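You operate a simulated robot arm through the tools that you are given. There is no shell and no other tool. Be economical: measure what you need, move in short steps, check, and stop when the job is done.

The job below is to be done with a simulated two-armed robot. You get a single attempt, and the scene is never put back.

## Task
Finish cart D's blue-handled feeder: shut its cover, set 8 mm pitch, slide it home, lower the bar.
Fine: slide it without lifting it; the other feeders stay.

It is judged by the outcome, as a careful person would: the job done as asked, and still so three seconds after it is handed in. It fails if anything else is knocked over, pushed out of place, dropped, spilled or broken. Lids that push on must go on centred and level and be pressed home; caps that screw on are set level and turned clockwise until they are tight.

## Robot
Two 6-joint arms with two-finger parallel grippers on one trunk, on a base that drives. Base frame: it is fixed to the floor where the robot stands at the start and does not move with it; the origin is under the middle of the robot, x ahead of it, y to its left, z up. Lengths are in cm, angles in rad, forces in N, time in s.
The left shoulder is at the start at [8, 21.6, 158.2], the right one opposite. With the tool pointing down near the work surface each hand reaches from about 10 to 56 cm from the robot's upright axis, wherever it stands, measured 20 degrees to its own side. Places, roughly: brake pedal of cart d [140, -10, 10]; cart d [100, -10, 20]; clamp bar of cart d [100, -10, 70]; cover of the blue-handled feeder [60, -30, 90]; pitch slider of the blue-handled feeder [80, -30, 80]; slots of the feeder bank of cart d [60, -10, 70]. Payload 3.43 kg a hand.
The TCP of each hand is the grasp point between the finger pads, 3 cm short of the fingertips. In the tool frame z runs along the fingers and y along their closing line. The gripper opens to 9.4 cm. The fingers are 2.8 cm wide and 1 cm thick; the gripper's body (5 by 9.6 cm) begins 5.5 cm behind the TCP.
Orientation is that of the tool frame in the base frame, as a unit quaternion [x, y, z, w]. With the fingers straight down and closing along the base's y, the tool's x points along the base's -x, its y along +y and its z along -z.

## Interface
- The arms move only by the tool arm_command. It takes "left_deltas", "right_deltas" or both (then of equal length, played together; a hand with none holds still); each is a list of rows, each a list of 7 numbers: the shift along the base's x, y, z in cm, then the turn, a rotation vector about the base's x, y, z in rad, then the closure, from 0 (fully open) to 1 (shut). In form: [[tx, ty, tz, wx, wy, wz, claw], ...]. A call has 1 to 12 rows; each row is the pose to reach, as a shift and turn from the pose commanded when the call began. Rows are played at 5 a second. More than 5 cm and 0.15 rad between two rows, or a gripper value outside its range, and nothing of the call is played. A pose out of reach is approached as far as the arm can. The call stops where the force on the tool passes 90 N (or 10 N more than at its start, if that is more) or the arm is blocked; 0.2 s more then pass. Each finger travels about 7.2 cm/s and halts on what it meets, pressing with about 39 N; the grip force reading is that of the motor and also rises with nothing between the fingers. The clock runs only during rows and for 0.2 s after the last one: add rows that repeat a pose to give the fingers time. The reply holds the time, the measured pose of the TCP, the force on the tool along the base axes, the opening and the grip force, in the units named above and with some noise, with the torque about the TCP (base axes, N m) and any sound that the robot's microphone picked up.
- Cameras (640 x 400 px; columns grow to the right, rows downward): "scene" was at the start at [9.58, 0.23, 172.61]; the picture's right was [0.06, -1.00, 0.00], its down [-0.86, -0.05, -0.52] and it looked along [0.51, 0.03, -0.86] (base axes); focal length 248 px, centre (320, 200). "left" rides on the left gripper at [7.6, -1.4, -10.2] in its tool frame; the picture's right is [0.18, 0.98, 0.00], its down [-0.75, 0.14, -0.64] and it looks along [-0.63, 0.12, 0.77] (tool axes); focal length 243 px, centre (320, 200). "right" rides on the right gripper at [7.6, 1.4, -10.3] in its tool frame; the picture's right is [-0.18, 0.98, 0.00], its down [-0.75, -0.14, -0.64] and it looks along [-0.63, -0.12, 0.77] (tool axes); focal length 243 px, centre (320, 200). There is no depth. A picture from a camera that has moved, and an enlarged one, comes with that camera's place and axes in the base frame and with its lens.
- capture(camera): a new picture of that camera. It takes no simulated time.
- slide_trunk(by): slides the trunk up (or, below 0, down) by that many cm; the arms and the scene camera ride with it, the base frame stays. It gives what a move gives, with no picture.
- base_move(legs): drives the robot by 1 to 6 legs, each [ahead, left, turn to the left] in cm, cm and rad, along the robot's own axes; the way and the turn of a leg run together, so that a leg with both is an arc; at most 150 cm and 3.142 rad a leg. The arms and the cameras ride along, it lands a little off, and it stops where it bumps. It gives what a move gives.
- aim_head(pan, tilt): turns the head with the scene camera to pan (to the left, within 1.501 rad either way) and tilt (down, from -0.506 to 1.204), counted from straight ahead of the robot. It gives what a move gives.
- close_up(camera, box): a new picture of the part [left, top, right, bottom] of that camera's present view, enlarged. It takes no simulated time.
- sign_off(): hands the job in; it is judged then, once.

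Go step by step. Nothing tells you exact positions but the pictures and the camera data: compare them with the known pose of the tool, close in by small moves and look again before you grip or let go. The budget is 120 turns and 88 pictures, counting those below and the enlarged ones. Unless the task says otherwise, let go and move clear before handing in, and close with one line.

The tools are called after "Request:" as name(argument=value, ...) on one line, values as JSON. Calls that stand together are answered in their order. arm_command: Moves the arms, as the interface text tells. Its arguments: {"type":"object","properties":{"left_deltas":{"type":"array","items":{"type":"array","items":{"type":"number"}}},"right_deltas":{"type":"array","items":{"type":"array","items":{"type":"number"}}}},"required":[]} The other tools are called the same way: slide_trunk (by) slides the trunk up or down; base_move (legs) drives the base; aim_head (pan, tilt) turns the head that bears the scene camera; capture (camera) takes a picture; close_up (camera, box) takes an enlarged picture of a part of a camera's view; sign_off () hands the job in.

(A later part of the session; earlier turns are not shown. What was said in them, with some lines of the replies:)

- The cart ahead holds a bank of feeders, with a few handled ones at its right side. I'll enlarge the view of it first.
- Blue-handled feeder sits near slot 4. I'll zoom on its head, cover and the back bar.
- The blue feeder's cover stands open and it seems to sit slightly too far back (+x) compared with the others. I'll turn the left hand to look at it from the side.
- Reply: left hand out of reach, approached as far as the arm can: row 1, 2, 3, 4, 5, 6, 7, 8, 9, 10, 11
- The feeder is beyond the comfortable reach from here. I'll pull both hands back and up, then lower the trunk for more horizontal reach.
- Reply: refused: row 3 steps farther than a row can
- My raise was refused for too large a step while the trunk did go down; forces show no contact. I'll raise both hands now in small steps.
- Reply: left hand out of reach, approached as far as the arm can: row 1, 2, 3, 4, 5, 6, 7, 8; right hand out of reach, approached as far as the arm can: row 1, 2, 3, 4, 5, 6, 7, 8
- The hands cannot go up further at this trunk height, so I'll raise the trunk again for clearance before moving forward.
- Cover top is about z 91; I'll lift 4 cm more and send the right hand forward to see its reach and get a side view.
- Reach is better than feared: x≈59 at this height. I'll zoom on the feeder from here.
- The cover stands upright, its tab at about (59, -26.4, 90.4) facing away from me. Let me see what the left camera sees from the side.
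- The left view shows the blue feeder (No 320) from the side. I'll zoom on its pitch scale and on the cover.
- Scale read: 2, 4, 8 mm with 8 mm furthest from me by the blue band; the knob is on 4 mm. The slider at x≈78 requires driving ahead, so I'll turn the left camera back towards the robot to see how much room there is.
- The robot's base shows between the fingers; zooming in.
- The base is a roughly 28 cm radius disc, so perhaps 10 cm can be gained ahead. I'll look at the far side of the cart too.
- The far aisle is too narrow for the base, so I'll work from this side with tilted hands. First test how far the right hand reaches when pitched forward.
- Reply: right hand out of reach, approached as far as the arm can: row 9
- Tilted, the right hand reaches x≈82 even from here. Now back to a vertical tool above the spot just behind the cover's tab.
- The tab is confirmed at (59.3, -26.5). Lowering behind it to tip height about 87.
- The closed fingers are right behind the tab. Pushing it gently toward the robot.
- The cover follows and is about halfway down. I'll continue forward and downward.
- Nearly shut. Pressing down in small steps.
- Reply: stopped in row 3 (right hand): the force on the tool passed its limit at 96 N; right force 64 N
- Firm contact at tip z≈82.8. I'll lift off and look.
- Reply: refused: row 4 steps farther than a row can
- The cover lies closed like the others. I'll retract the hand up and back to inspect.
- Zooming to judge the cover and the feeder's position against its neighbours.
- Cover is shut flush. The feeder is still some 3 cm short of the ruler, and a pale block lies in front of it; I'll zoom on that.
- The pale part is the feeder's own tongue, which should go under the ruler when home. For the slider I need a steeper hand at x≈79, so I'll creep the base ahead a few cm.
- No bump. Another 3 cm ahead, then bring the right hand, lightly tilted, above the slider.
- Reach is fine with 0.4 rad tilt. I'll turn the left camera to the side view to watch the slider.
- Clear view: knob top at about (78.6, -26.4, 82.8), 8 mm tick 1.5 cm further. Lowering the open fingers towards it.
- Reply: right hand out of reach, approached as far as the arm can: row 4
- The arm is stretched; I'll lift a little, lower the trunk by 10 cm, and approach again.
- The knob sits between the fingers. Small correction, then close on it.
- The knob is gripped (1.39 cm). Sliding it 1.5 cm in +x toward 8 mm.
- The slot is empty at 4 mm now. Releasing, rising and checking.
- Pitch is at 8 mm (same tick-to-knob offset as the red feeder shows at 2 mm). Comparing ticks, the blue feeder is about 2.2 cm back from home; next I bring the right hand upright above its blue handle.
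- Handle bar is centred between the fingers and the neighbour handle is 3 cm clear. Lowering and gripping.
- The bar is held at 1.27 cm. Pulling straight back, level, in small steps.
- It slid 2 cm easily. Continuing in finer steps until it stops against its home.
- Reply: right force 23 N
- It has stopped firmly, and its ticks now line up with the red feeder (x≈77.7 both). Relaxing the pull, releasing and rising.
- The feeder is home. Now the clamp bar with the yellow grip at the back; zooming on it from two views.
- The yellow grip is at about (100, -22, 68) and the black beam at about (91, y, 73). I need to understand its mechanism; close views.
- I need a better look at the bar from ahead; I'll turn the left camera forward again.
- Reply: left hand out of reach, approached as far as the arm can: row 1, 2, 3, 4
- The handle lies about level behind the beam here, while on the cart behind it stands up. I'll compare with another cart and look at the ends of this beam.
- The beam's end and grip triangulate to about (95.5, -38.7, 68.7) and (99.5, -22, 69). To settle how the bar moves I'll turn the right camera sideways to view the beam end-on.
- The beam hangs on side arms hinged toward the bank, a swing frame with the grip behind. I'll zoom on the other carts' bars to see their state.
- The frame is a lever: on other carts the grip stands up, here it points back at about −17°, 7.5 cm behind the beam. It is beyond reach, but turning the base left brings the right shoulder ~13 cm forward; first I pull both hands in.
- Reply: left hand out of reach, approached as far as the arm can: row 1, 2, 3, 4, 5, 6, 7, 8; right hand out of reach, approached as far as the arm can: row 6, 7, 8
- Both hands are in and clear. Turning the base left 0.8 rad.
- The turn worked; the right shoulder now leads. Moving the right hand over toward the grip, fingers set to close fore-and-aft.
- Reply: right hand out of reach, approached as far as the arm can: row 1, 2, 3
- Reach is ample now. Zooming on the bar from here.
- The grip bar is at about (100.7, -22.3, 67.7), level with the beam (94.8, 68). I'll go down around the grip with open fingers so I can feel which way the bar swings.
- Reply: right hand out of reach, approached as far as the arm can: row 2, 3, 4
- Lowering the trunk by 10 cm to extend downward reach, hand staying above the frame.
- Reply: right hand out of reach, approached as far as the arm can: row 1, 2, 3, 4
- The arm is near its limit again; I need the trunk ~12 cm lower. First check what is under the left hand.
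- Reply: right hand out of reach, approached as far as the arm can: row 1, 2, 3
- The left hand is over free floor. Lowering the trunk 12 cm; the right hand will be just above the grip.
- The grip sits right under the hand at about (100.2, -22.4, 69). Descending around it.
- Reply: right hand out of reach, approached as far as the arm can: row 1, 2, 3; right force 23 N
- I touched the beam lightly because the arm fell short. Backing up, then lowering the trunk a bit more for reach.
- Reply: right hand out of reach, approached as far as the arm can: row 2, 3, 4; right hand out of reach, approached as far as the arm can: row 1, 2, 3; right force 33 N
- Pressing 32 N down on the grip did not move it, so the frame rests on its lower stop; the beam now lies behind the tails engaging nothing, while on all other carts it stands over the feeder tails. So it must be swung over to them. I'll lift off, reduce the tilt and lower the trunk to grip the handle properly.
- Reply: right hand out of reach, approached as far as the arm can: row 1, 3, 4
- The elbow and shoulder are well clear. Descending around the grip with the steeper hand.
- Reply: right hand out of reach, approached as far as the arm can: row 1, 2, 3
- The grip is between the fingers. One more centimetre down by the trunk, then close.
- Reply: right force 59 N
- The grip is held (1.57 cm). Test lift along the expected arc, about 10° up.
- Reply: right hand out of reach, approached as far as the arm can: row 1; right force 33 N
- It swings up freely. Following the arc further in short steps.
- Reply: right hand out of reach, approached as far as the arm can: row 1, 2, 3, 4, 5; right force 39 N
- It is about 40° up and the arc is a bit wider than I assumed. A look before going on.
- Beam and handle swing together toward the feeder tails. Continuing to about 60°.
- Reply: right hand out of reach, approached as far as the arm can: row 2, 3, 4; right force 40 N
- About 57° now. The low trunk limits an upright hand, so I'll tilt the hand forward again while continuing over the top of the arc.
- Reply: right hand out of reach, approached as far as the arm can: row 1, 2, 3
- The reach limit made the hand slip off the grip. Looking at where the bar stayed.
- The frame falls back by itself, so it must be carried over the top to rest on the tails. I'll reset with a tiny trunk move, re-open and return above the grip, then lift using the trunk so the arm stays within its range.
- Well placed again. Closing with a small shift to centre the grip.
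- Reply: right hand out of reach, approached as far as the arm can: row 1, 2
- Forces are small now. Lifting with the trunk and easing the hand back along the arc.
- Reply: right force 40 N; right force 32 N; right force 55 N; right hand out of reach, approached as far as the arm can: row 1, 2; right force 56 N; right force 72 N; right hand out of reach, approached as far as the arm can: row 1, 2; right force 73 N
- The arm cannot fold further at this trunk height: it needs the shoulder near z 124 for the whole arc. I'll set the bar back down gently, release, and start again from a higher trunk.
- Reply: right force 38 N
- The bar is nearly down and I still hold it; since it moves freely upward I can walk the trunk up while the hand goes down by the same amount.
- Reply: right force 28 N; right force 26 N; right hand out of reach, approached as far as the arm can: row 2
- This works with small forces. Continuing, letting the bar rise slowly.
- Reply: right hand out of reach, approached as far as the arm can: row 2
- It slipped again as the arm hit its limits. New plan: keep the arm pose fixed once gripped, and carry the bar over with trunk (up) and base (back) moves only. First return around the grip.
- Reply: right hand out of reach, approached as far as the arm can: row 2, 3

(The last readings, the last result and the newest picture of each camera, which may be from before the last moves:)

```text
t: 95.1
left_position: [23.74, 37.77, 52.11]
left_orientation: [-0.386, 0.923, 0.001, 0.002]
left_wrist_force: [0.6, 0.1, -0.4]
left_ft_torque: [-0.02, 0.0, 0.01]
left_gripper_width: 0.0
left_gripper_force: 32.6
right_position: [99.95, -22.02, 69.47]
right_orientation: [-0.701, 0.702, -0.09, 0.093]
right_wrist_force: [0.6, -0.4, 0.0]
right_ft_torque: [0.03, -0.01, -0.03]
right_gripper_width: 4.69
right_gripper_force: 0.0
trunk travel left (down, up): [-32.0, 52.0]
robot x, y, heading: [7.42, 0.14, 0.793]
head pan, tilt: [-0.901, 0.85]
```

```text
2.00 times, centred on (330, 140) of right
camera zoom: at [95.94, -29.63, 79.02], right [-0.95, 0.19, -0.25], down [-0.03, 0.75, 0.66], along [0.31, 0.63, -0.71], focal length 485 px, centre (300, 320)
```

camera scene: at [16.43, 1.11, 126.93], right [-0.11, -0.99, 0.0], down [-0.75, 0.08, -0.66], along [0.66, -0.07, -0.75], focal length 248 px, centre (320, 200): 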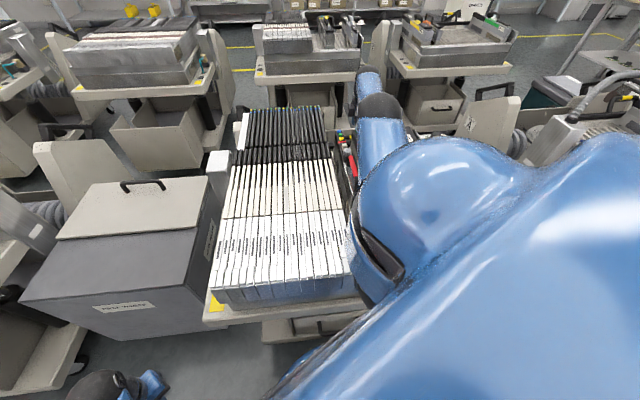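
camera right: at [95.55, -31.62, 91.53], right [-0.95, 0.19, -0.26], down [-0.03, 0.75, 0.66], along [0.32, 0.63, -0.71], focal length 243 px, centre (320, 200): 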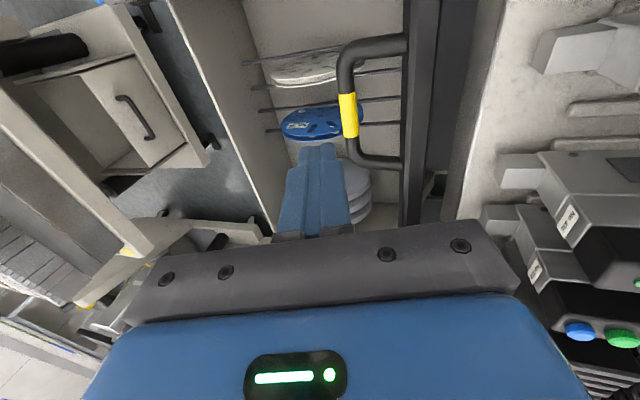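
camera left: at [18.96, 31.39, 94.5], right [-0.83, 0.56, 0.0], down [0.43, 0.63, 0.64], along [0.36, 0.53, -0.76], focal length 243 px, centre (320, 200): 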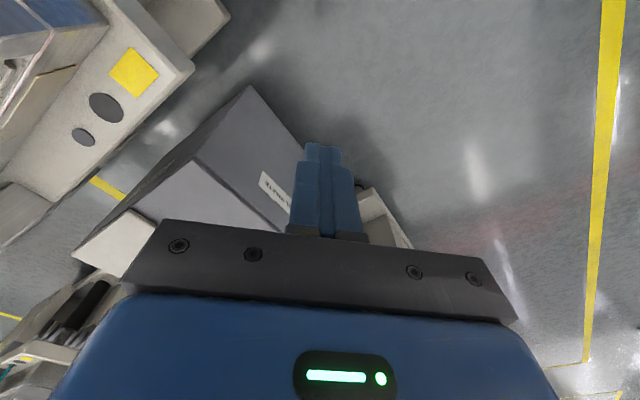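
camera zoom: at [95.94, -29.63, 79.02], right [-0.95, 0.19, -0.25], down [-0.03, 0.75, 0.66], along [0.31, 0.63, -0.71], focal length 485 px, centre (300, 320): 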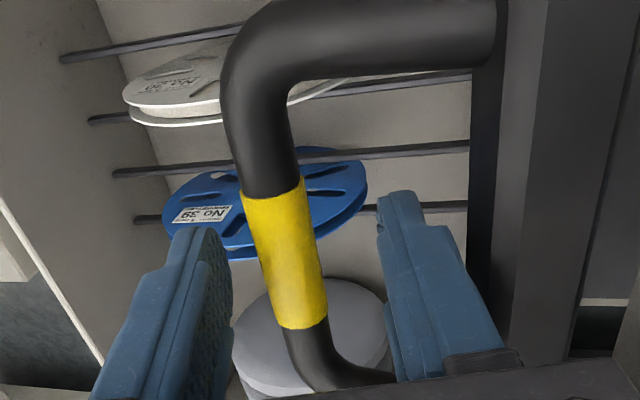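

Good position. A touch lower, then grip.

Request:
slide_trunk(by=-0.5)

Request:
arm_command(right_deltas=[[0, 0, 0, 0, 0, 0, 0.7], [0, 0, 0, 0, 0, 0, 1], [0, 0, 0, 0, 0, 0, 1], [0, 0, 0, 0, 0, 0, 1]])

Request:
slide_trunk(by=2)

```text
t: 95.6
left_position: [23.79, 37.74, 51.67]
left_orientation: [-0.384, 0.923, 0.002, 0.001]
left_wrist_force: [-0.2, 0.3, -0.2]
left_ft_torque: [-0.03, 0.02, 0.01]
left_gripper_width: 0.0
left_gripper_force: 33.0
right_position: [100.0, -21.94, 68.96]
right_orientation: [0.701, -0.701, 0.091, -0.092]
right_wrist_force: [0.8, 0.0, 0.8]
right_ft_torque: [0.05, 0.0, 0.0]
right_gripper_width: 4.72
right_gripper_force: 0.0
trunk travel left (down, up): [-31.5, 52.5]
robot x, y, heading: [7.01, -0.01, 0.785]
head pan, tilt: [-0.901, 0.85]
```

```text
t: 96.6
left_position: [23.97, 37.73, 51.76]
left_orientation: [-0.385, 0.923, 0.002, 0.0]
left_wrist_force: [-0.6, 0.6, -0.3]
left_ft_torque: [-0.01, 0.03, 0.02]
left_gripper_width: 0.03
left_gripper_force: 33.4
right_position: [100.44, -22.08, 69.21]
right_orientation: [-0.7, 0.701, -0.094, 0.095]
right_wrist_force: [31.6, -3.6, 7.7]
right_ft_torque: [0.11, -0.29, 0.27]
right_gripper_width: 1.6
right_gripper_force: 45.4
trunk travel left (down, up): [-31.5, 52.5]
robot x, y, heading: [7.47, -0.32, 0.792]
head pan, tilt: [-0.901, 0.85]
```

```text
t: 97.3
left_position: [23.84, 37.8, 53.74]
left_orientation: [-0.385, 0.923, 0.002, 0.0]
left_wrist_force: [0.2, -0.1, 0.0]
left_ft_torque: [0.0, 0.02, -0.01]
left_gripper_width: 0.01
left_gripper_force: 33.4
right_position: [100.08, -22.06, 70.85]
right_orientation: [-0.701, 0.701, -0.09, 0.094]
right_wrist_force: [18.9, -0.3, 3.7]
right_ft_torque: [-0.39, -0.05, 0.18]
right_gripper_width: 1.58
right_gripper_force: 45.2
trunk travel left (down, up): [-33.5, 50.5]
robot x, y, heading: [7.24, 0.11, 0.79]
head pan, tilt: [-0.901, 0.85]
```

Request:
slide_trunk(by=2)

Request:
base_move(legs=[[-0.6, 0.6, 0]])

Request:
slide_trunk(by=1.9)

```text
t: 97.9
left_position: [23.69, 37.84, 55.69]
left_orientation: [-0.384, 0.923, 0.001, 0.001]
left_wrist_force: [-0.2, 0.0, 0.8]
left_ft_torque: [-0.01, -0.01, -0.01]
left_gripper_width: 0.0
left_gripper_force: 33.3
right_position: [99.55, -22.1, 72.65]
right_orientation: [-0.701, 0.702, -0.085, 0.089]
right_wrist_force: [-15.4, 2.5, -7.9]
right_ft_torque: [0.02, 0.46, 0.36]
right_gripper_width: 1.55
right_gripper_force: 44.7
trunk travel left (down, up): [-35.5, 48.5]
robot x, y, heading: [7.06, 0.11, 0.79]
head pan, tilt: [-0.901, 0.85]
```

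```text
t: 98.7
left_position: [23.06, 37.84, 55.59]
left_orientation: [-0.386, 0.923, 0.003, 0.001]
left_wrist_force: [1.2, -0.9, -0.6]
left_ft_torque: [0.01, 0.0, 0.01]
left_gripper_width: 0.0
left_gripper_force: 32.8
right_position: [99.3, -21.97, 73.16]
right_orientation: [0.701, -0.7, 0.094, -0.093]
right_wrist_force: [7.7, 0.7, -0.4]
right_ft_torque: [0.05, 0.05, 0.2]
right_gripper_width: 1.56
right_gripper_force: 44.6
trunk travel left (down, up): [-35.5, 48.5]
robot x, y, heading: [6.51, 0.17, 0.786]
head pan, tilt: [-0.901, 0.85]
```

```text
t: 99.3
left_position: [22.85, 37.77, 57.55]
left_orientation: [-0.384, 0.923, 0.002, 0.001]
left_wrist_force: [-0.2, -0.6, -0.2]
left_ft_torque: [0.03, 0.0, -0.01]
left_gripper_width: 0.02
left_gripper_force: 32.8
right_position: [98.66, -21.92, 74.35]
right_orientation: [-0.702, 0.702, -0.085, 0.089]
right_wrist_force: [-32.2, 4.1, -19.9]
right_ft_torque: [-0.03, 0.59, 0.39]
right_gripper_width: 1.59
right_gripper_force: 44.7
trunk travel left (down, up): [-37.4, 46.6]
robot x, y, heading: [6.22, 0.0, 0.791]
head pan, tilt: [-0.901, 0.85]
```

Works smoothly. Continuing with matched back and up steps.

Request:
base_move(legs=[[-0.95, 0.95, 0]])

Request:
slide_trunk(by=1.6)

Request:
base_move(legs=[[-1.05, 1.05, 0]])

```text
t: 100.1
left_position: [21.7, 37.72, 57.61]
left_orientation: [-0.385, 0.923, 0.002, 0.001]
left_wrist_force: [0.1, -0.3, 0.4]
left_ft_torque: [0.01, 0.0, -0.01]
left_gripper_width: 0.02
left_gripper_force: 33.1
right_position: [98.25, -22.05, 75.17]
right_orientation: [-0.7, 0.701, -0.096, 0.097]
right_wrist_force: [5.7, -0.1, -4.6]
right_ft_torque: [0.06, -0.28, 0.12]
right_gripper_width: 1.57
right_gripper_force: 45.4
trunk travel left (down, up): [-37.4, 46.6]
robot x, y, heading: [4.93, -0.23, 0.79]
head pan, tilt: [-0.901, 0.85]
```

```text
t: 100.7
left_position: [21.62, 37.8, 59.19]
left_orientation: [-0.385, 0.923, 0.002, 0.001]
left_wrist_force: [0.6, 0.3, 0.1]
left_ft_torque: [0.04, -0.01, -0.01]
left_gripper_width: 0.0
left_gripper_force: 32.9
right_position: [97.83, -21.99, 76.05]
right_orientation: [-0.701, 0.702, -0.088, 0.092]
right_wrist_force: [-28.6, 3.2, -24.1]
right_ft_torque: [-0.1, 0.64, 0.38]
right_gripper_width: 1.57
right_gripper_force: 44.7
trunk travel left (down, up): [-39.0, 45.0]
robot x, y, heading: [5.41, 0.02, 0.788]
head pan, tilt: [-0.901, 0.85]
```

```text
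t: 101.5
left_position: [20.28, 37.69, 59.22]
left_orientation: [-0.385, 0.923, 0.002, 0.001]
left_wrist_force: [-0.9, -0.7, 0.7]
left_ft_torque: [0.02, 0.02, 0.04]
left_gripper_width: 0.0
left_gripper_force: 32.4
right_position: [97.01, -21.97, 76.95]
right_orientation: [-0.7, 0.7, -0.099, 0.098]
right_wrist_force: [2.5, -0.5, -5.8]
right_ft_torque: [0.11, -0.24, 0.13]
right_gripper_width: 1.56
right_gripper_force: 45.4
trunk travel left (down, up): [-39.0, 45.0]
robot x, y, heading: [3.56, 0.2, 0.796]
head pan, tilt: [-0.901, 0.85]
```

Following a slightly wider arc (radius ≈16.5 cm about (84, 66.5)), now near 39°. Continuing.

Request:
slide_trunk(by=1.5)

Request:
base_move(legs=[[-1.06, 1.06, 0]])

Request:
slide_trunk(by=1.4)

Request:
base_move(legs=[[-1.17, 1.17, 0]])

```text
t: 102.1
left_position: [20.27, 37.62, 60.65]
left_orientation: [-0.385, 0.923, 0.002, 0.0]
left_wrist_force: [0.1, -0.9, 0.3]
left_ft_torque: [0.0, 0.0, 0.01]
left_gripper_width: 0.0
left_gripper_force: 32.7
right_position: [96.47, -21.98, 77.68]
right_orientation: [0.701, -0.701, 0.091, -0.093]
right_wrist_force: [-25.4, 2.5, -28.3]
right_ft_torque: [-0.21, 0.63, 0.24]
right_gripper_width: 1.57
right_gripper_force: 44.8
trunk travel left (down, up): [-40.5, 43.5]
robot x, y, heading: [3.82, 0.08, 0.794]
head pan, tilt: [-0.901, 0.85]
```

```text
t: 102.9
left_position: [18.88, 37.75, 60.59]
left_orientation: [-0.385, 0.923, 0.002, 0.001]
left_wrist_force: [0.5, 0.3, -0.1]
left_ft_torque: [0.07, -0.02, -0.03]
left_gripper_width: 0.0
left_gripper_force: 33.1
right_position: [95.75, -22.06, 78.46]
right_orientation: [-0.7, 0.7, -0.099, 0.099]
right_wrist_force: [-4.0, 1.7, -11.7]
right_ft_torque: [0.38, -0.06, 0.18]
right_gripper_width: 1.58
right_gripper_force: 45.0
trunk travel left (down, up): [-40.5, 43.5]
robot x, y, heading: [2.35, -0.43, 0.792]
head pan, tilt: [-0.901, 0.85]
```

```text
t: 103.5
left_position: [18.93, 37.81, 62.08]
left_orientation: [-0.385, 0.923, 0.003, -0.001]
left_wrist_force: [0.2, 0.3, 0.3]
left_ft_torque: [-0.01, 0.0, -0.01]
left_gripper_width: 0.03
left_gripper_force: 32.6
right_position: [95.33, -22.06, 79.08]
right_orientation: [0.701, -0.701, 0.091, -0.093]
right_wrist_force: [-22.3, 1.6, -31.4]
right_ft_torque: [-0.43, 0.62, 0.17]
right_gripper_width: 1.56
right_gripper_force: 45.1
trunk travel left (down, up): [-41.9, 42.1]
robot x, y, heading: [1.77, -0.36, 0.793]
head pan, tilt: [-0.901, 0.85]
```

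```text
t: 104.3
left_position: [17.37, 37.71, 62.17]
left_orientation: [-0.385, 0.923, 0.003, 0.0]
left_wrist_force: [0.4, 0.4, 0.5]
left_ft_torque: [0.03, 0.01, 0.02]
left_gripper_width: 0.0
left_gripper_force: 33.0
right_position: [94.24, -22.06, 79.84]
right_orientation: [-0.7, 0.7, -0.099, 0.1]
right_wrist_force: [-5.0, -0.1, -16.5]
right_ft_torque: [0.44, 0.0, 0.26]
right_gripper_width: 1.57
right_gripper_force: 45.3
trunk travel left (down, up): [-41.9, 42.1]
robot x, y, heading: [0.65, 0.1, 0.791]
head pan, tilt: [-0.901, 0.85]
```

Request:
base_move(legs=[[-1.2, 1.2, 0]])

Request:
slide_trunk(by=1.0)

Request:
base_move(legs=[[-1.3, 1.3, 0]])

Request:
slide_trunk(by=0.7)

```text
t: 105.1
left_position: [15.55, 37.72, 62.11]
left_orientation: [-0.385, 0.923, 0.001, 0.001]
left_wrist_force: [0.5, 0.1, -0.3]
left_ft_torque: [-0.04, 0.01, -0.01]
left_gripper_width: 0.0
left_gripper_force: 33.1
right_position: [92.56, -22.15, 80.66]
right_orientation: [0.7, -0.699, 0.106, -0.104]
right_wrist_force: [17.1, -3.7, 22.4]
right_ft_torque: [-0.03, -0.78, 0.08]
right_gripper_width: 1.56
right_gripper_force: 44.7
trunk travel left (down, up): [-41.9, 42.1]
robot x, y, heading: [-1.1, 0.07, 0.79]
head pan, tilt: [-0.901, 0.85]
```

```text
t: 105.7
left_position: [15.74, 37.68, 62.95]
left_orientation: [-0.386, 0.923, 0.003, -0.001]
left_wrist_force: [-0.1, -0.1, 0.0]
left_ft_torque: [0.0, 0.0, 0.01]
left_gripper_width: 0.02
left_gripper_force: 32.8
right_position: [92.55, -22.0, 80.66]
right_orientation: [-0.7, 0.7, -0.1, 0.101]
right_wrist_force: [-8.8, 2.6, -23.3]
right_ft_torque: [-0.78, 0.16, -0.04]
right_gripper_width: 1.55
right_gripper_force: 44.7
trunk travel left (down, up): [-42.9, 41.1]
robot x, y, heading: [-1.25, -0.1, 0.795]
head pan, tilt: [-0.901, 0.85]
```

```text
t: 106.4
left_position: [13.94, 37.77, 63.1]
left_orientation: [-0.385, 0.923, 0.003, 0.0]
left_wrist_force: [-0.2, 0.4, 0.0]
left_ft_torque: [-0.03, -0.02, 0.0]
left_gripper_width: 0.0
left_gripper_force: 33.1
right_position: [91.22, -22.06, 81.5]
right_orientation: [0.699, -0.699, 0.107, -0.105]
right_wrist_force: [-0.8, 1.3, -10.0]
right_ft_torque: [0.38, -0.12, 0.2]
right_gripper_width: 1.53
right_gripper_force: 44.9
trunk travel left (down, up): [-42.9, 41.1]
robot x, y, heading: [-2.67, 0.01, 0.793]
head pan, tilt: [-0.901, 0.85]
```

```text
t: 107.0
left_position: [13.98, 37.68, 63.86]
left_orientation: [-0.385, 0.923, 0.003, 0.001]
left_wrist_force: [0.7, 0.1, 0.5]
left_ft_torque: [0.02, -0.01, 0.0]
left_gripper_width: 0.0
left_gripper_force: 33.0
right_position: [90.88, -22.01, 81.75]
right_orientation: [0.7, -0.699, 0.102, -0.101]
right_wrist_force: [-10.4, 1.6, -23.1]
right_ft_torque: [-0.87, 0.52, -0.13]
right_gripper_width: 1.56
right_gripper_force: 44.8
trunk travel left (down, up): [-43.6, 40.4]
robot x, y, heading: [-2.74, -0.18, 0.79]
head pan, tilt: [-0.901, 0.85]
```

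The bar is nearly upright. A look.

Request:
capture(camera="right")

```text
5 pictures are left
camera right: at [86.62, -29.6, 91.09], right [-0.94, 0.18, -0.28], down [-0.05, 0.75, 0.66], along [0.33, 0.63, -0.7], focal length 243 px, centre (320, 200)
```

right: 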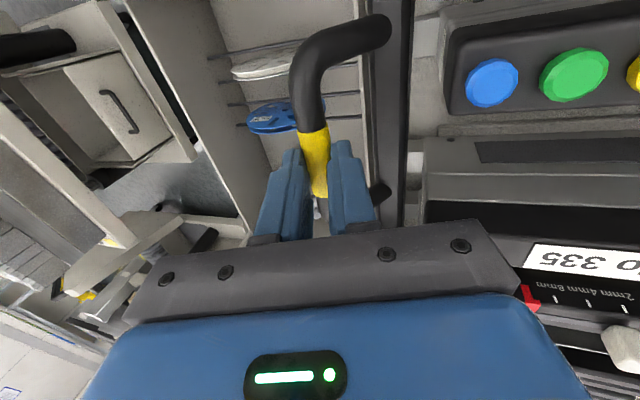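

The beam is now just behind/over the tails, at the same lean as on the other carts. Pushing on in small steps until it seats.

Request:
base_move(legs=[[-0.7, 0.7, 0]])

Request:
base_move(legs=[[-0.6, 0.6, 0]])

```text
t: 107.7
left_position: [13.0, 37.65, 63.72]
left_orientation: [-0.385, 0.923, 0.003, 0.0]
left_wrist_force: [0.1, -1.0, 0.2]
left_ft_torque: [0.03, 0.02, 0.02]
left_gripper_width: 0.0
left_gripper_force: 33.0
right_position: [90.13, -22.08, 81.89]
right_orientation: [-0.699, 0.699, -0.105, 0.104]
right_wrist_force: [-6.2, 2.0, -22.1]
right_ft_torque: [0.37, 0.22, 0.22]
right_gripper_width: 1.56
right_gripper_force: 45.1
trunk travel left (down, up): [-43.6, 40.4]
robot x, y, heading: [-3.72, -0.03, 0.795]
head pan, tilt: [-0.901, 0.85]
```

```text
t: 108.5
left_position: [11.98, 37.71, 63.8]
left_orientation: [-0.385, 0.923, 0.002, 0.001]
left_wrist_force: [-0.5, -0.2, -0.2]
left_ft_torque: [0.02, -0.03, 0.0]
left_gripper_width: 0.03
left_gripper_force: 32.6
right_position: [89.16, -21.99, 82.34]
right_orientation: [-0.699, 0.699, -0.105, 0.106]
right_wrist_force: [1.8, -0.6, 1.0]
right_ft_torque: [-0.26, -0.12, 0.11]
right_gripper_width: 1.54
right_gripper_force: 45.0
trunk travel left (down, up): [-43.6, 40.4]
robot x, y, heading: [-4.8, -0.19, 0.797]
head pan, tilt: [-0.901, 0.85]
```

Request:
base_move(legs=[[-0.7, 0.7, 0]])

Request:
slide_trunk(by=0.3)

Request:
base_move(legs=[[-0.7, 0.7, 0]])

```text
t: 109.2
left_position: [11.27, 37.68, 63.69]
left_orientation: [-0.386, 0.922, 0.002, -0.001]
left_wrist_force: [-0.4, -0.2, -0.2]
left_ft_torque: [-0.01, 0.02, 0.0]
left_gripper_width: 0.0
left_gripper_force: 32.4
right_position: [88.97, -22.01, 82.2]
right_orientation: [0.699, -0.698, 0.112, -0.109]
right_wrist_force: [50.2, -4.8, 5.8]
right_ft_torque: [0.55, -1.14, 0.19]
right_gripper_width: 1.54
right_gripper_force: 45.0
trunk travel left (down, up): [-43.6, 40.4]
robot x, y, heading: [-5.45, -0.38, 0.791]
head pan, tilt: [-0.901, 0.85]
```

```text
t: 109.7
left_position: [11.4, 37.72, 64.01]
left_orientation: [-0.386, 0.923, 0.004, -0.002]
left_wrist_force: [0.4, 0.1, 0.9]
left_ft_torque: [-0.02, 0.03, -0.04]
left_gripper_width: 0.0
left_gripper_force: 33.0
right_position: [89.0, -22.13, 82.38]
right_orientation: [0.699, -0.698, 0.112, -0.109]
right_wrist_force: [17.1, -2.1, -21.0]
right_ft_torque: [-0.86, -0.33, -0.32]
right_gripper_width: 1.55
right_gripper_force: 45.1
trunk travel left (down, up): [-43.9, 40.1]
robot x, y, heading: [-5.56, -0.49, 0.788]
head pan, tilt: [-0.901, 0.85]
```

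```text
t: 110.5
left_position: [10.51, 37.65, 63.98]
left_orientation: [-0.386, 0.923, 0.004, -0.003]
left_wrist_force: [-0.4, -0.5, 1.0]
left_ft_torque: [0.03, -0.02, 0.0]
left_gripper_width: 0.01
left_gripper_force: 32.9
right_position: [88.85, -22.01, 82.57]
right_orientation: [0.698, -0.697, 0.118, -0.115]
right_wrist_force: [58.9, -1.4, -12.0]
right_ft_torque: [0.44, -1.36, -0.79]
right_gripper_width: 1.56
right_gripper_force: 44.4
trunk travel left (down, up): [-43.9, 40.1]
robot x, y, heading: [-6.16, -0.32, 0.793]
head pan, tilt: [-0.901, 0.85]
```

It has met a firm stop at 59 N. I'll relax the push and open the fingers only partly, so the far finger would catch the bar if it falls back.

Request:
base_move(legs=[[0.5, -0.5, 0]])

Request:
arm_command(right_deltas=[[0, 0, 0, 0, 0, 0, 0.65], [0, 0, 0, 0, 0, 0, 0.65], [0, 0, 0, 0, 0, 0, 0.65], [0, 0, 0, 0, 0, 0, 0.65]])

Request:
close_up(camera="right", box=[220, 0, 500, 240])

```text
t: 111.2
left_position: [10.75, 37.64, 64.17]
left_orientation: [-0.386, 0.922, 0.001, 0.002]
left_wrist_force: [0.2, -0.4, -0.2]
left_ft_torque: [-0.02, 0.0, 0.03]
left_gripper_width: 0.0
left_gripper_force: 32.9
right_position: [88.65, -21.95, 83.49]
right_orientation: [-0.696, 0.697, -0.122, 0.118]
right_wrist_force: [-0.1, 0.3, 0.6]
right_ft_torque: [0.02, 0.0, 0.0]
right_gripper_width: 0.0
right_gripper_force: 33.1
trunk travel left (down, up): [-43.9, 40.1]
robot x, y, heading: [-5.62, -0.04, 0.798]
head pan, tilt: [-0.901, 0.85]
```

```text
t: 112.2
left_position: [10.8, 37.78, 64.03]
left_orientation: [-0.386, 0.922, 0.001, 0.002]
left_wrist_force: [0.2, -0.1, 0.3]
left_ft_torque: [0.01, 0.03, 0.03]
left_gripper_width: 0.0
left_gripper_force: 33.1
right_position: [88.84, -21.95, 83.56]
right_orientation: [0.697, -0.696, 0.122, -0.118]
right_wrist_force: [-0.3, -0.8, 0.1]
right_ft_torque: [-0.02, -0.04, -0.02]
right_gripper_width: 3.29
right_gripper_force: 0.1
trunk travel left (down, up): [-43.9, 40.1]
robot x, y, heading: [-5.77, 0.15, 0.797]
head pan, tilt: [-0.901, 0.85]
```

```text
1.67 times, centred on (360, 120) of right
camera zoom: at [84.13, -29.46, 92.75], right [-0.93, 0.18, -0.33], down [-0.08, 0.76, 0.65], along [0.37, 0.63, -0.69], focal length 404 px, centre (253, 333)
```

zoom: 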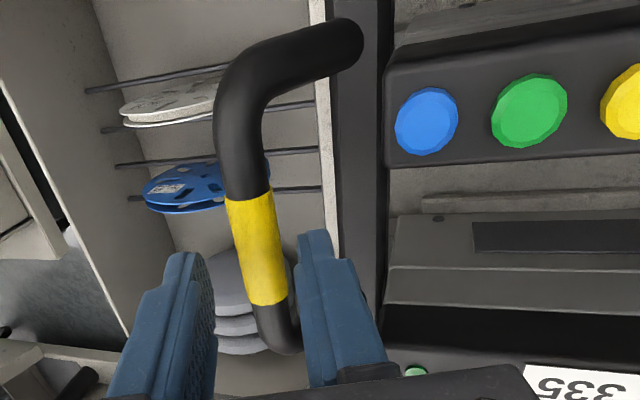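

The bar stays up against the feeder tails on its own although the hand had slipped off. To make sure it is seated I'll go over, behind the grip, and push it once more gently from the rear.

Request:
slide_trunk(by=5)

Request:
base_move(legs=[[3.9, -3.9, 0]])

Request:
arm_command(right_deltas=[[0, 0, 0, 0, 0, 0, 1], [0, 0, 0, 0, 0, 0, 1], [0, 0, 0, 0, 0, 0, 1]])

Request:
close_up(camera="right", box=[280, 0, 560, 240])

```text
t: 113.1
left_position: [10.86, 37.78, 69.12]
left_orientation: [-0.386, 0.923, 0.002, 0.002]
left_wrist_force: [-0.1, 0.2, -0.5]
left_ft_torque: [-0.04, -0.02, 0.02]
left_gripper_width: 0.01
left_gripper_force: 33.1
right_position: [88.99, -21.97, 88.49]
right_orientation: [0.697, -0.696, 0.122, -0.118]
right_wrist_force: [0.8, -0.3, -1.1]
right_ft_torque: [-0.01, 0.01, -0.02]
right_gripper_width: 3.27
right_gripper_force: 0.3
trunk travel left (down, up): [-48.9, 35.1]
robot x, y, heading: [-5.58, -0.24, 0.796]
head pan, tilt: [-0.901, 0.85]
```

```text
t: 114.1
left_position: [15.92, 37.72, 69.12]
left_orientation: [-0.387, 0.922, 0.002, 0.002]
left_wrist_force: [0.5, -0.7, -0.3]
left_ft_torque: [0.02, -0.01, 0.01]
left_gripper_width: 0.0
left_gripper_force: 33.2
right_position: [94.14, -21.78, 88.89]
right_orientation: [-0.697, 0.697, -0.123, 0.119]
right_wrist_force: [-0.8, 0.1, 1.3]
right_ft_torque: [0.0, 0.0, 0.01]
right_gripper_width: 3.3
right_gripper_force: 0.1
trunk travel left (down, up): [-48.9, 35.1]
robot x, y, heading: [-0.05, -0.18, 0.793]
head pan, tilt: [-0.901, 0.85]
```

```text
t: 114.9
left_position: [16.05, 37.69, 69.13]
left_orientation: [-0.387, 0.922, 0.003, 0.001]
left_wrist_force: [0.7, -0.3, -0.2]
left_ft_torque: [-0.02, 0.02, 0.03]
left_gripper_width: 0.01
left_gripper_force: 32.7
right_position: [94.33, -21.95, 88.48]
right_orientation: [0.697, -0.697, 0.122, -0.118]
right_wrist_force: [-0.2, 0.5, -0.6]
right_ft_torque: [0.0, 0.01, 0.01]
right_gripper_width: 0.0
right_gripper_force: 33.2
trunk travel left (down, up): [-48.9, 35.1]
robot x, y, heading: [-0.21, -0.12, 0.792]
head pan, tilt: [-0.901, 0.85]
```

```text
1.67 times, centred on (420, 120) of right
camera zoom: at [89.65, -29.37, 97.7], right [-0.93, 0.18, -0.33], down [-0.08, 0.76, 0.65], along [0.37, 0.63, -0.69], focal length 404 px, centre (153, 333)
```

zoom: 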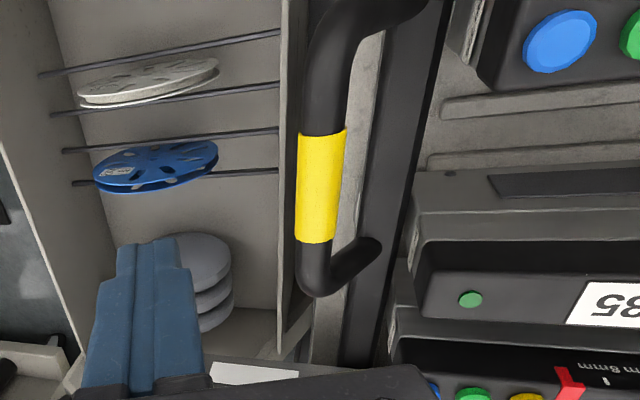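

The bar has not moved (grip at about (90, -22, 79.3)). A gentle confirming push from behind.

Request:
slide_trunk(by=-5)

Request:
base_move(legs=[[-1.8, 1.8, 0]])

Request:
base_move(legs=[[-0.6, 0.6, 0]])

```text
t: 115.8
left_position: [16.04, 37.69, 64.06]
left_orientation: [-0.386, 0.922, 0.002, 0.001]
left_wrist_force: [-0.7, -0.1, 1.0]
left_ft_torque: [0.01, -0.02, -0.01]
left_gripper_width: 0.05
left_gripper_force: 33.1
right_position: [94.29, -21.83, 83.67]
right_orientation: [0.697, -0.696, 0.121, -0.118]
right_wrist_force: [0.6, -0.4, 0.6]
right_ft_torque: [-0.01, 0.0, 0.05]
right_gripper_width: 0.01
right_gripper_force: 33.2
trunk travel left (down, up): [-43.9, 40.1]
robot x, y, heading: [-0.43, -0.14, 0.794]
head pan, tilt: [-0.901, 0.85]
```

```text
t: 116.6
left_position: [13.85, 37.82, 64.02]
left_orientation: [-0.387, 0.922, 0.003, 0.0]
left_wrist_force: [0.0, 0.3, 0.2]
left_ft_torque: [0.03, -0.01, -0.01]
left_gripper_width: 0.0
left_gripper_force: 32.9
right_position: [92.04, -21.79, 83.18]
right_orientation: [-0.697, 0.697, -0.12, 0.117]
right_wrist_force: [-0.2, -0.1, -1.0]
right_ft_torque: [-0.03, -0.04, -0.01]
right_gripper_width: 0.01
right_gripper_force: 33.1
trunk travel left (down, up): [-43.9, 40.1]
robot x, y, heading: [-2.79, 0.04, 0.79]
head pan, tilt: [-0.901, 0.85]
```

```text
t: 117.3
left_position: [12.87, 37.71, 63.97]
left_orientation: [-0.386, 0.922, 0.001, 0.0]
left_wrist_force: [0.3, 1.3, 0.3]
left_ft_torque: [-0.02, -0.02, -0.03]
left_gripper_width: 0.0
left_gripper_force: 33.2
right_position: [91.1, -21.86, 83.51]
right_orientation: [0.697, -0.697, 0.121, -0.117]
right_wrist_force: [1.0, -0.8, -0.4]
right_ft_torque: [-0.02, -0.02, -0.04]
right_gripper_width: 0.01
right_gripper_force: 33.2
trunk travel left (down, up): [-43.9, 40.1]
robot x, y, heading: [-4.11, 0.09, 0.792]
head pan, tilt: [-0.901, 0.85]
```

Request:
base_move(legs=[[-0.6, 0.6, 0]])

Request:
base_move(legs=[[-0.5, 0.5, 0]])

```text
t: 118.1
left_position: [11.87, 37.68, 64.04]
left_orientation: [-0.386, 0.923, 0.002, 0.001]
left_wrist_force: [-0.7, -0.8, -0.5]
left_ft_torque: [-0.03, -0.01, -0.01]
left_gripper_width: 0.02
left_gripper_force: 33.1
right_position: [90.2, -21.89, 83.72]
right_orientation: [0.697, -0.697, 0.122, -0.118]
right_wrist_force: [1.8, -0.6, 3.9]
right_ft_torque: [0.04, -0.01, -0.02]
right_gripper_width: 0.0
right_gripper_force: 33.1
trunk travel left (down, up): [-43.9, 40.1]
robot x, y, heading: [-4.64, 0.02, 0.793]
head pan, tilt: [-0.901, 0.85]
```

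```text
t: 118.8
left_position: [11.25, 37.71, 64.04]
left_orientation: [-0.385, 0.923, 0.002, 0.001]
left_wrist_force: [0.0, 0.1, 0.0]
left_ft_torque: [0.02, -0.01, 0.0]
left_gripper_width: 0.01
left_gripper_force: 32.7
right_position: [89.65, -21.96, 83.58]
right_orientation: [0.697, -0.696, 0.122, -0.119]
right_wrist_force: [-0.4, -0.3, 0.5]
right_ft_torque: [0.01, 0.03, 0.01]
right_gripper_width: 0.0
right_gripper_force: 32.7
trunk travel left (down, up): [-43.9, 40.1]
robot x, y, heading: [-5.21, 0.21, 0.799]
head pan, tilt: [-0.901, 0.85]
```

The fingertips skimmed over the tube; I'll go back, 2 cm lower, and push again.

Request:
base_move(legs=[[2.0, -2.0, 0]])

Request:
slide_trunk(by=-2.2)

Request:
base_move(legs=[[-1.2, 1.2, 0]])

Request:
base_move(legs=[[-0.5, 0.5, 0]])

```text
t: 119.6
left_position: [13.74, 37.81, 64.11]
left_orientation: [-0.387, 0.922, 0.001, 0.002]
left_wrist_force: [-0.4, 0.4, -0.1]
left_ft_torque: [-0.03, 0.0, 0.02]
left_gripper_width: 0.0
left_gripper_force: 32.6
right_position: [91.93, -21.97, 83.9]
right_orientation: [0.697, -0.696, 0.124, -0.119]
right_wrist_force: [0.1, -0.5, 0.1]
right_ft_torque: [-0.03, 0.0, 0.03]
right_gripper_width: 0.0
right_gripper_force: 33.3
trunk travel left (down, up): [-43.9, 40.1]
robot x, y, heading: [-2.33, -0.26, 0.799]
head pan, tilt: [-0.901, 0.85]
```

```text
t: 120.3
left_position: [13.92, 37.69, 61.86]
left_orientation: [-0.388, 0.922, 0.002, 0.0]
left_wrist_force: [0.1, -0.6, 0.5]
left_ft_torque: [0.05, -0.01, -0.01]
left_gripper_width: 0.0
left_gripper_force: 33.5
right_position: [92.18, -21.85, 81.39]
right_orientation: [0.697, -0.696, 0.122, -0.119]
right_wrist_force: [0.5, -0.6, -0.5]
right_ft_torque: [0.03, -0.02, -0.01]
right_gripper_width: 0.01
right_gripper_force: 33.1
trunk travel left (down, up): [-41.7, 42.3]
robot x, y, heading: [-3.05, 0.12, 0.797]
head pan, tilt: [-0.901, 0.85]
```

```text
t: 121.1
left_position: [12.43, 37.82, 61.85]
left_orientation: [-0.387, 0.922, 0.003, -0.002]
left_wrist_force: [0.4, 0.2, 0.5]
left_ft_torque: [0.0, -0.01, 0.01]
left_gripper_width: 0.02
left_gripper_force: 33.3
right_position: [91.16, -21.89, 81.33]
right_orientation: [0.697, -0.696, 0.125, -0.12]
right_wrist_force: [36.8, -2.0, 0.5]
right_ft_torque: [-0.01, -0.48, -0.04]
right_gripper_width: 0.02
right_gripper_force: 32.8
trunk travel left (down, up): [-41.7, 42.3]
robot x, y, heading: [-3.79, -0.3, 0.792]
head pan, tilt: [-0.901, 0.85]
```

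```text
t: 121.8
left_position: [11.87, 37.6, 61.81]
left_orientation: [-0.387, 0.922, 0.005, -0.003]
left_wrist_force: [-0.2, 0.6, 0.1]
left_ft_torque: [0.04, 0.0, -0.01]
left_gripper_width: 0.0
left_gripper_force: 33.4
right_position: [90.95, -21.96, 81.42]
right_orientation: [0.696, -0.694, 0.131, -0.125]
right_wrist_force: [51.0, -3.9, -1.8]
right_ft_torque: [-0.03, -0.71, -0.1]
right_gripper_width: 0.03
right_gripper_force: 32.5
trunk travel left (down, up): [-41.7, 42.3]
robot x, y, heading: [-4.98, -0.57, 0.798]
head pan, tilt: [-0.901, 0.85]
```

The bar is solidly seated (51 N without moving). Backing off, rising and withdrawing.

Request:
base_move(legs=[[1.8, -1.8, 0]])

Request:
slide_trunk(by=14)

Request:
base_move(legs=[[-12, 12, 0]])

Request:
capture(camera="right")

```text
t: 122.6
left_position: [13.84, 37.84, 61.9]
left_orientation: [-0.388, 0.922, 0.001, 0.002]
left_wrist_force: [0.5, -0.3, 0.0]
left_ft_torque: [-0.03, -0.01, -0.01]
left_gripper_width: 0.03
left_gripper_force: 32.8
right_position: [92.75, -21.74, 82.42]
right_orientation: [0.696, -0.693, 0.135, -0.128]
right_wrist_force: [-0.7, 0.3, 0.4]
right_ft_torque: [-0.02, -0.02, 0.02]
right_gripper_width: 0.01
right_gripper_force: 32.6
trunk travel left (down, up): [-41.7, 42.3]
robot x, y, heading: [-2.13, 0.05, 0.796]
head pan, tilt: [-0.901, 0.85]
```

```text
t: 124.3
left_position: [13.97, 37.81, 75.86]
left_orientation: [-0.388, 0.922, 0.003, 0.0]
left_wrist_force: [-1.1, 1.0, -0.7]
left_ft_torque: [0.02, -0.05, -0.01]
left_gripper_width: 0.01
left_gripper_force: 33.2
right_position: [93.03, -21.73, 96.16]
right_orientation: [0.697, -0.693, 0.134, -0.127]
right_wrist_force: [0.7, 0.4, -0.6]
right_ft_torque: [0.01, 0.04, 0.02]
right_gripper_width: 0.01
right_gripper_force: 32.6
trunk travel left (down, up): [-55.7, 28.3]
robot x, y, heading: [-2.6, -0.1, 0.795]
head pan, tilt: [-0.901, 0.85]
```

```text
t: 125.8
left_position: [-2.99, 37.71, 75.76]
left_orientation: [-0.39, 0.921, 0.003, -0.001]
left_wrist_force: [-0.2, 0.3, 0.4]
left_ft_torque: [-0.02, 0.0, -0.01]
left_gripper_width: 0.01
left_gripper_force: 33.2
right_position: [76.62, -21.19, 95.91]
right_orientation: [0.698, -0.692, 0.132, -0.126]
right_wrist_force: [-0.7, -0.4, -0.4]
right_ft_torque: [0.0, -0.01, 0.01]
right_gripper_width: 0.01
right_gripper_force: 32.9
trunk travel left (down, up): [-55.7, 28.3]
robot x, y, heading: [-19.4, -0.21, 0.803]
head pan, tilt: [-0.901, 0.85]
```

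```text
2 pictures are left
camera right: at [71.53, -28.79, 105.08], right [-0.92, 0.17, -0.36], down [-0.11, 0.76, 0.64], along [0.38, 0.63, -0.68], focal length 243 px, centre (320, 200)
```

right: 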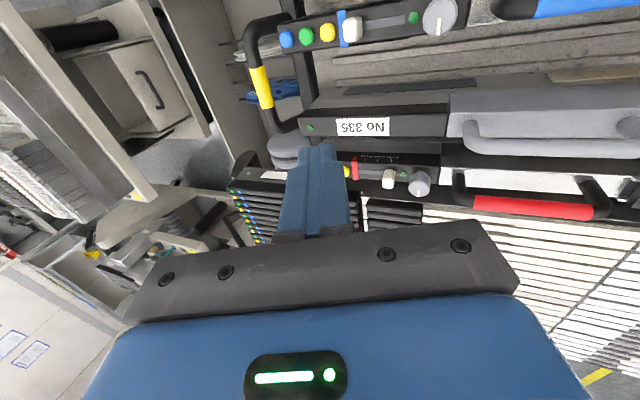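

The bar stands against the feeder ends, and the slider still sits at the blue band. I'll withdraw further and take one last overview.

Request:
base_move(legs=[[-20, 20, 0]])

Request:
close_up(camera="right", box=[200, 0, 640, 230])

Request:
aim_head(pan=-1.05, tilt=0.7)

Request:
close_up(camera="scene", box=[220, 120, 460, 300])

```text
t: 127.7
left_position: [-30.58, 37.63, 75.81]
left_orientation: [-0.387, 0.922, 0.003, 0.001]
left_wrist_force: [0.7, 0.3, -0.7]
left_ft_torque: [-0.01, 0.03, 0.03]
left_gripper_width: 0.02
left_gripper_force: 33.2
right_position: [48.53, -21.89, 96.08]
right_orientation: [0.696, -0.694, 0.134, -0.126]
right_wrist_force: [-0.3, 0.3, -0.9]
right_ft_torque: [0.03, -0.01, 0.02]
right_gripper_width: 0.0
right_gripper_force: 33.3
trunk travel left (down, up): [-55.7, 28.3]
robot x, y, heading: [-46.8, -0.35, 0.796]
head pan, tilt: [-0.901, 0.85]
```

```text
1.45 times, centred on (420, 115) of right
camera zoom: at [43.34, -29.39, 105.16], right [-0.92, 0.18, -0.36], down [-0.1, 0.76, 0.64], along [0.39, 0.62, -0.68], focal length 353 px, centre (174, 324)
```

zoom: 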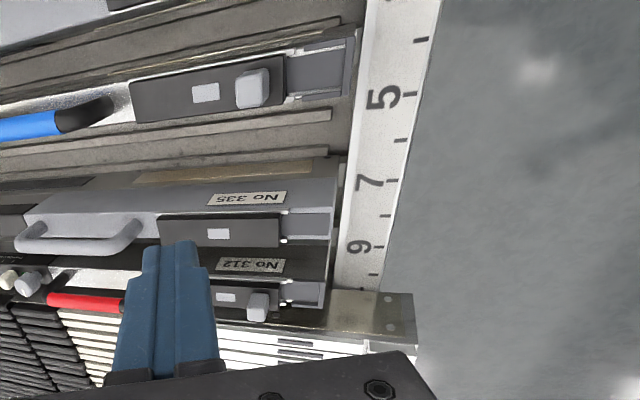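

```text
t: 128.4
left_position: [-30.75, 37.61, 75.88]
left_orientation: [-0.387, 0.922, 0.001, 0.0]
left_wrist_force: [-0.2, -0.5, 0.5]
left_ft_torque: [0.0, 0.03, -0.01]
left_gripper_width: 0.0
left_gripper_force: 32.7
right_position: [48.16, -21.83, 96.19]
right_orientation: [0.696, -0.693, 0.134, -0.128]
right_wrist_force: [-0.4, 0.0, 0.1]
right_ft_torque: [-0.05, -0.02, 0.0]
right_gripper_width: 0.02
right_gripper_force: 33.0
trunk travel left (down, up): [-55.7, 28.3]
robot x, y, heading: [-46.99, 0.02, 0.797]
head pan, tilt: [-1.051, 0.7]
```

```text
2.22 times, centred on (340, 210) of scene
camera zoom: at [-37.04, -0.37, 149.75], right [-0.25, -0.97, 0.0], down [-0.62, 0.16, -0.76], along [0.74, -0.19, -0.64], focal length 552 px, centre (276, 178)
```

zoom: 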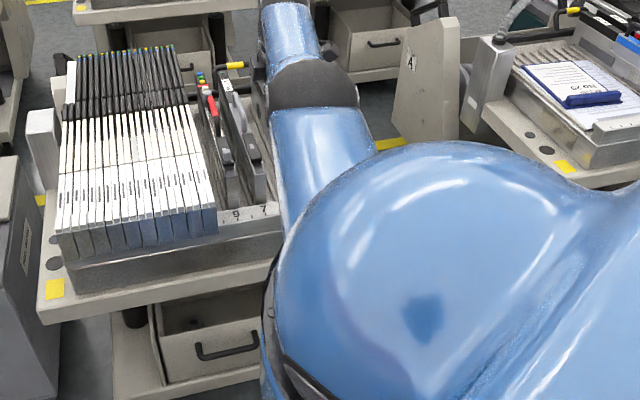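

The feeder's front is flush with its neighbours at the ruler and its cover is shut. The slider was on 8 mm when last in view, and the bar still stands against the feeder tails. The hands are clear, so I'm handing in.

Request:
sign_off()

```text
The job is handed in.
```

The blue-handled feeder on cart D has its cover shut, its pitch at 8 mm, and sits fully home. "Lower the bar" is the part I'm less sure of: I swung the clamp bar up and over onto the feeder tails, because it was already at its lower stop and the other carts' bars stand that way.
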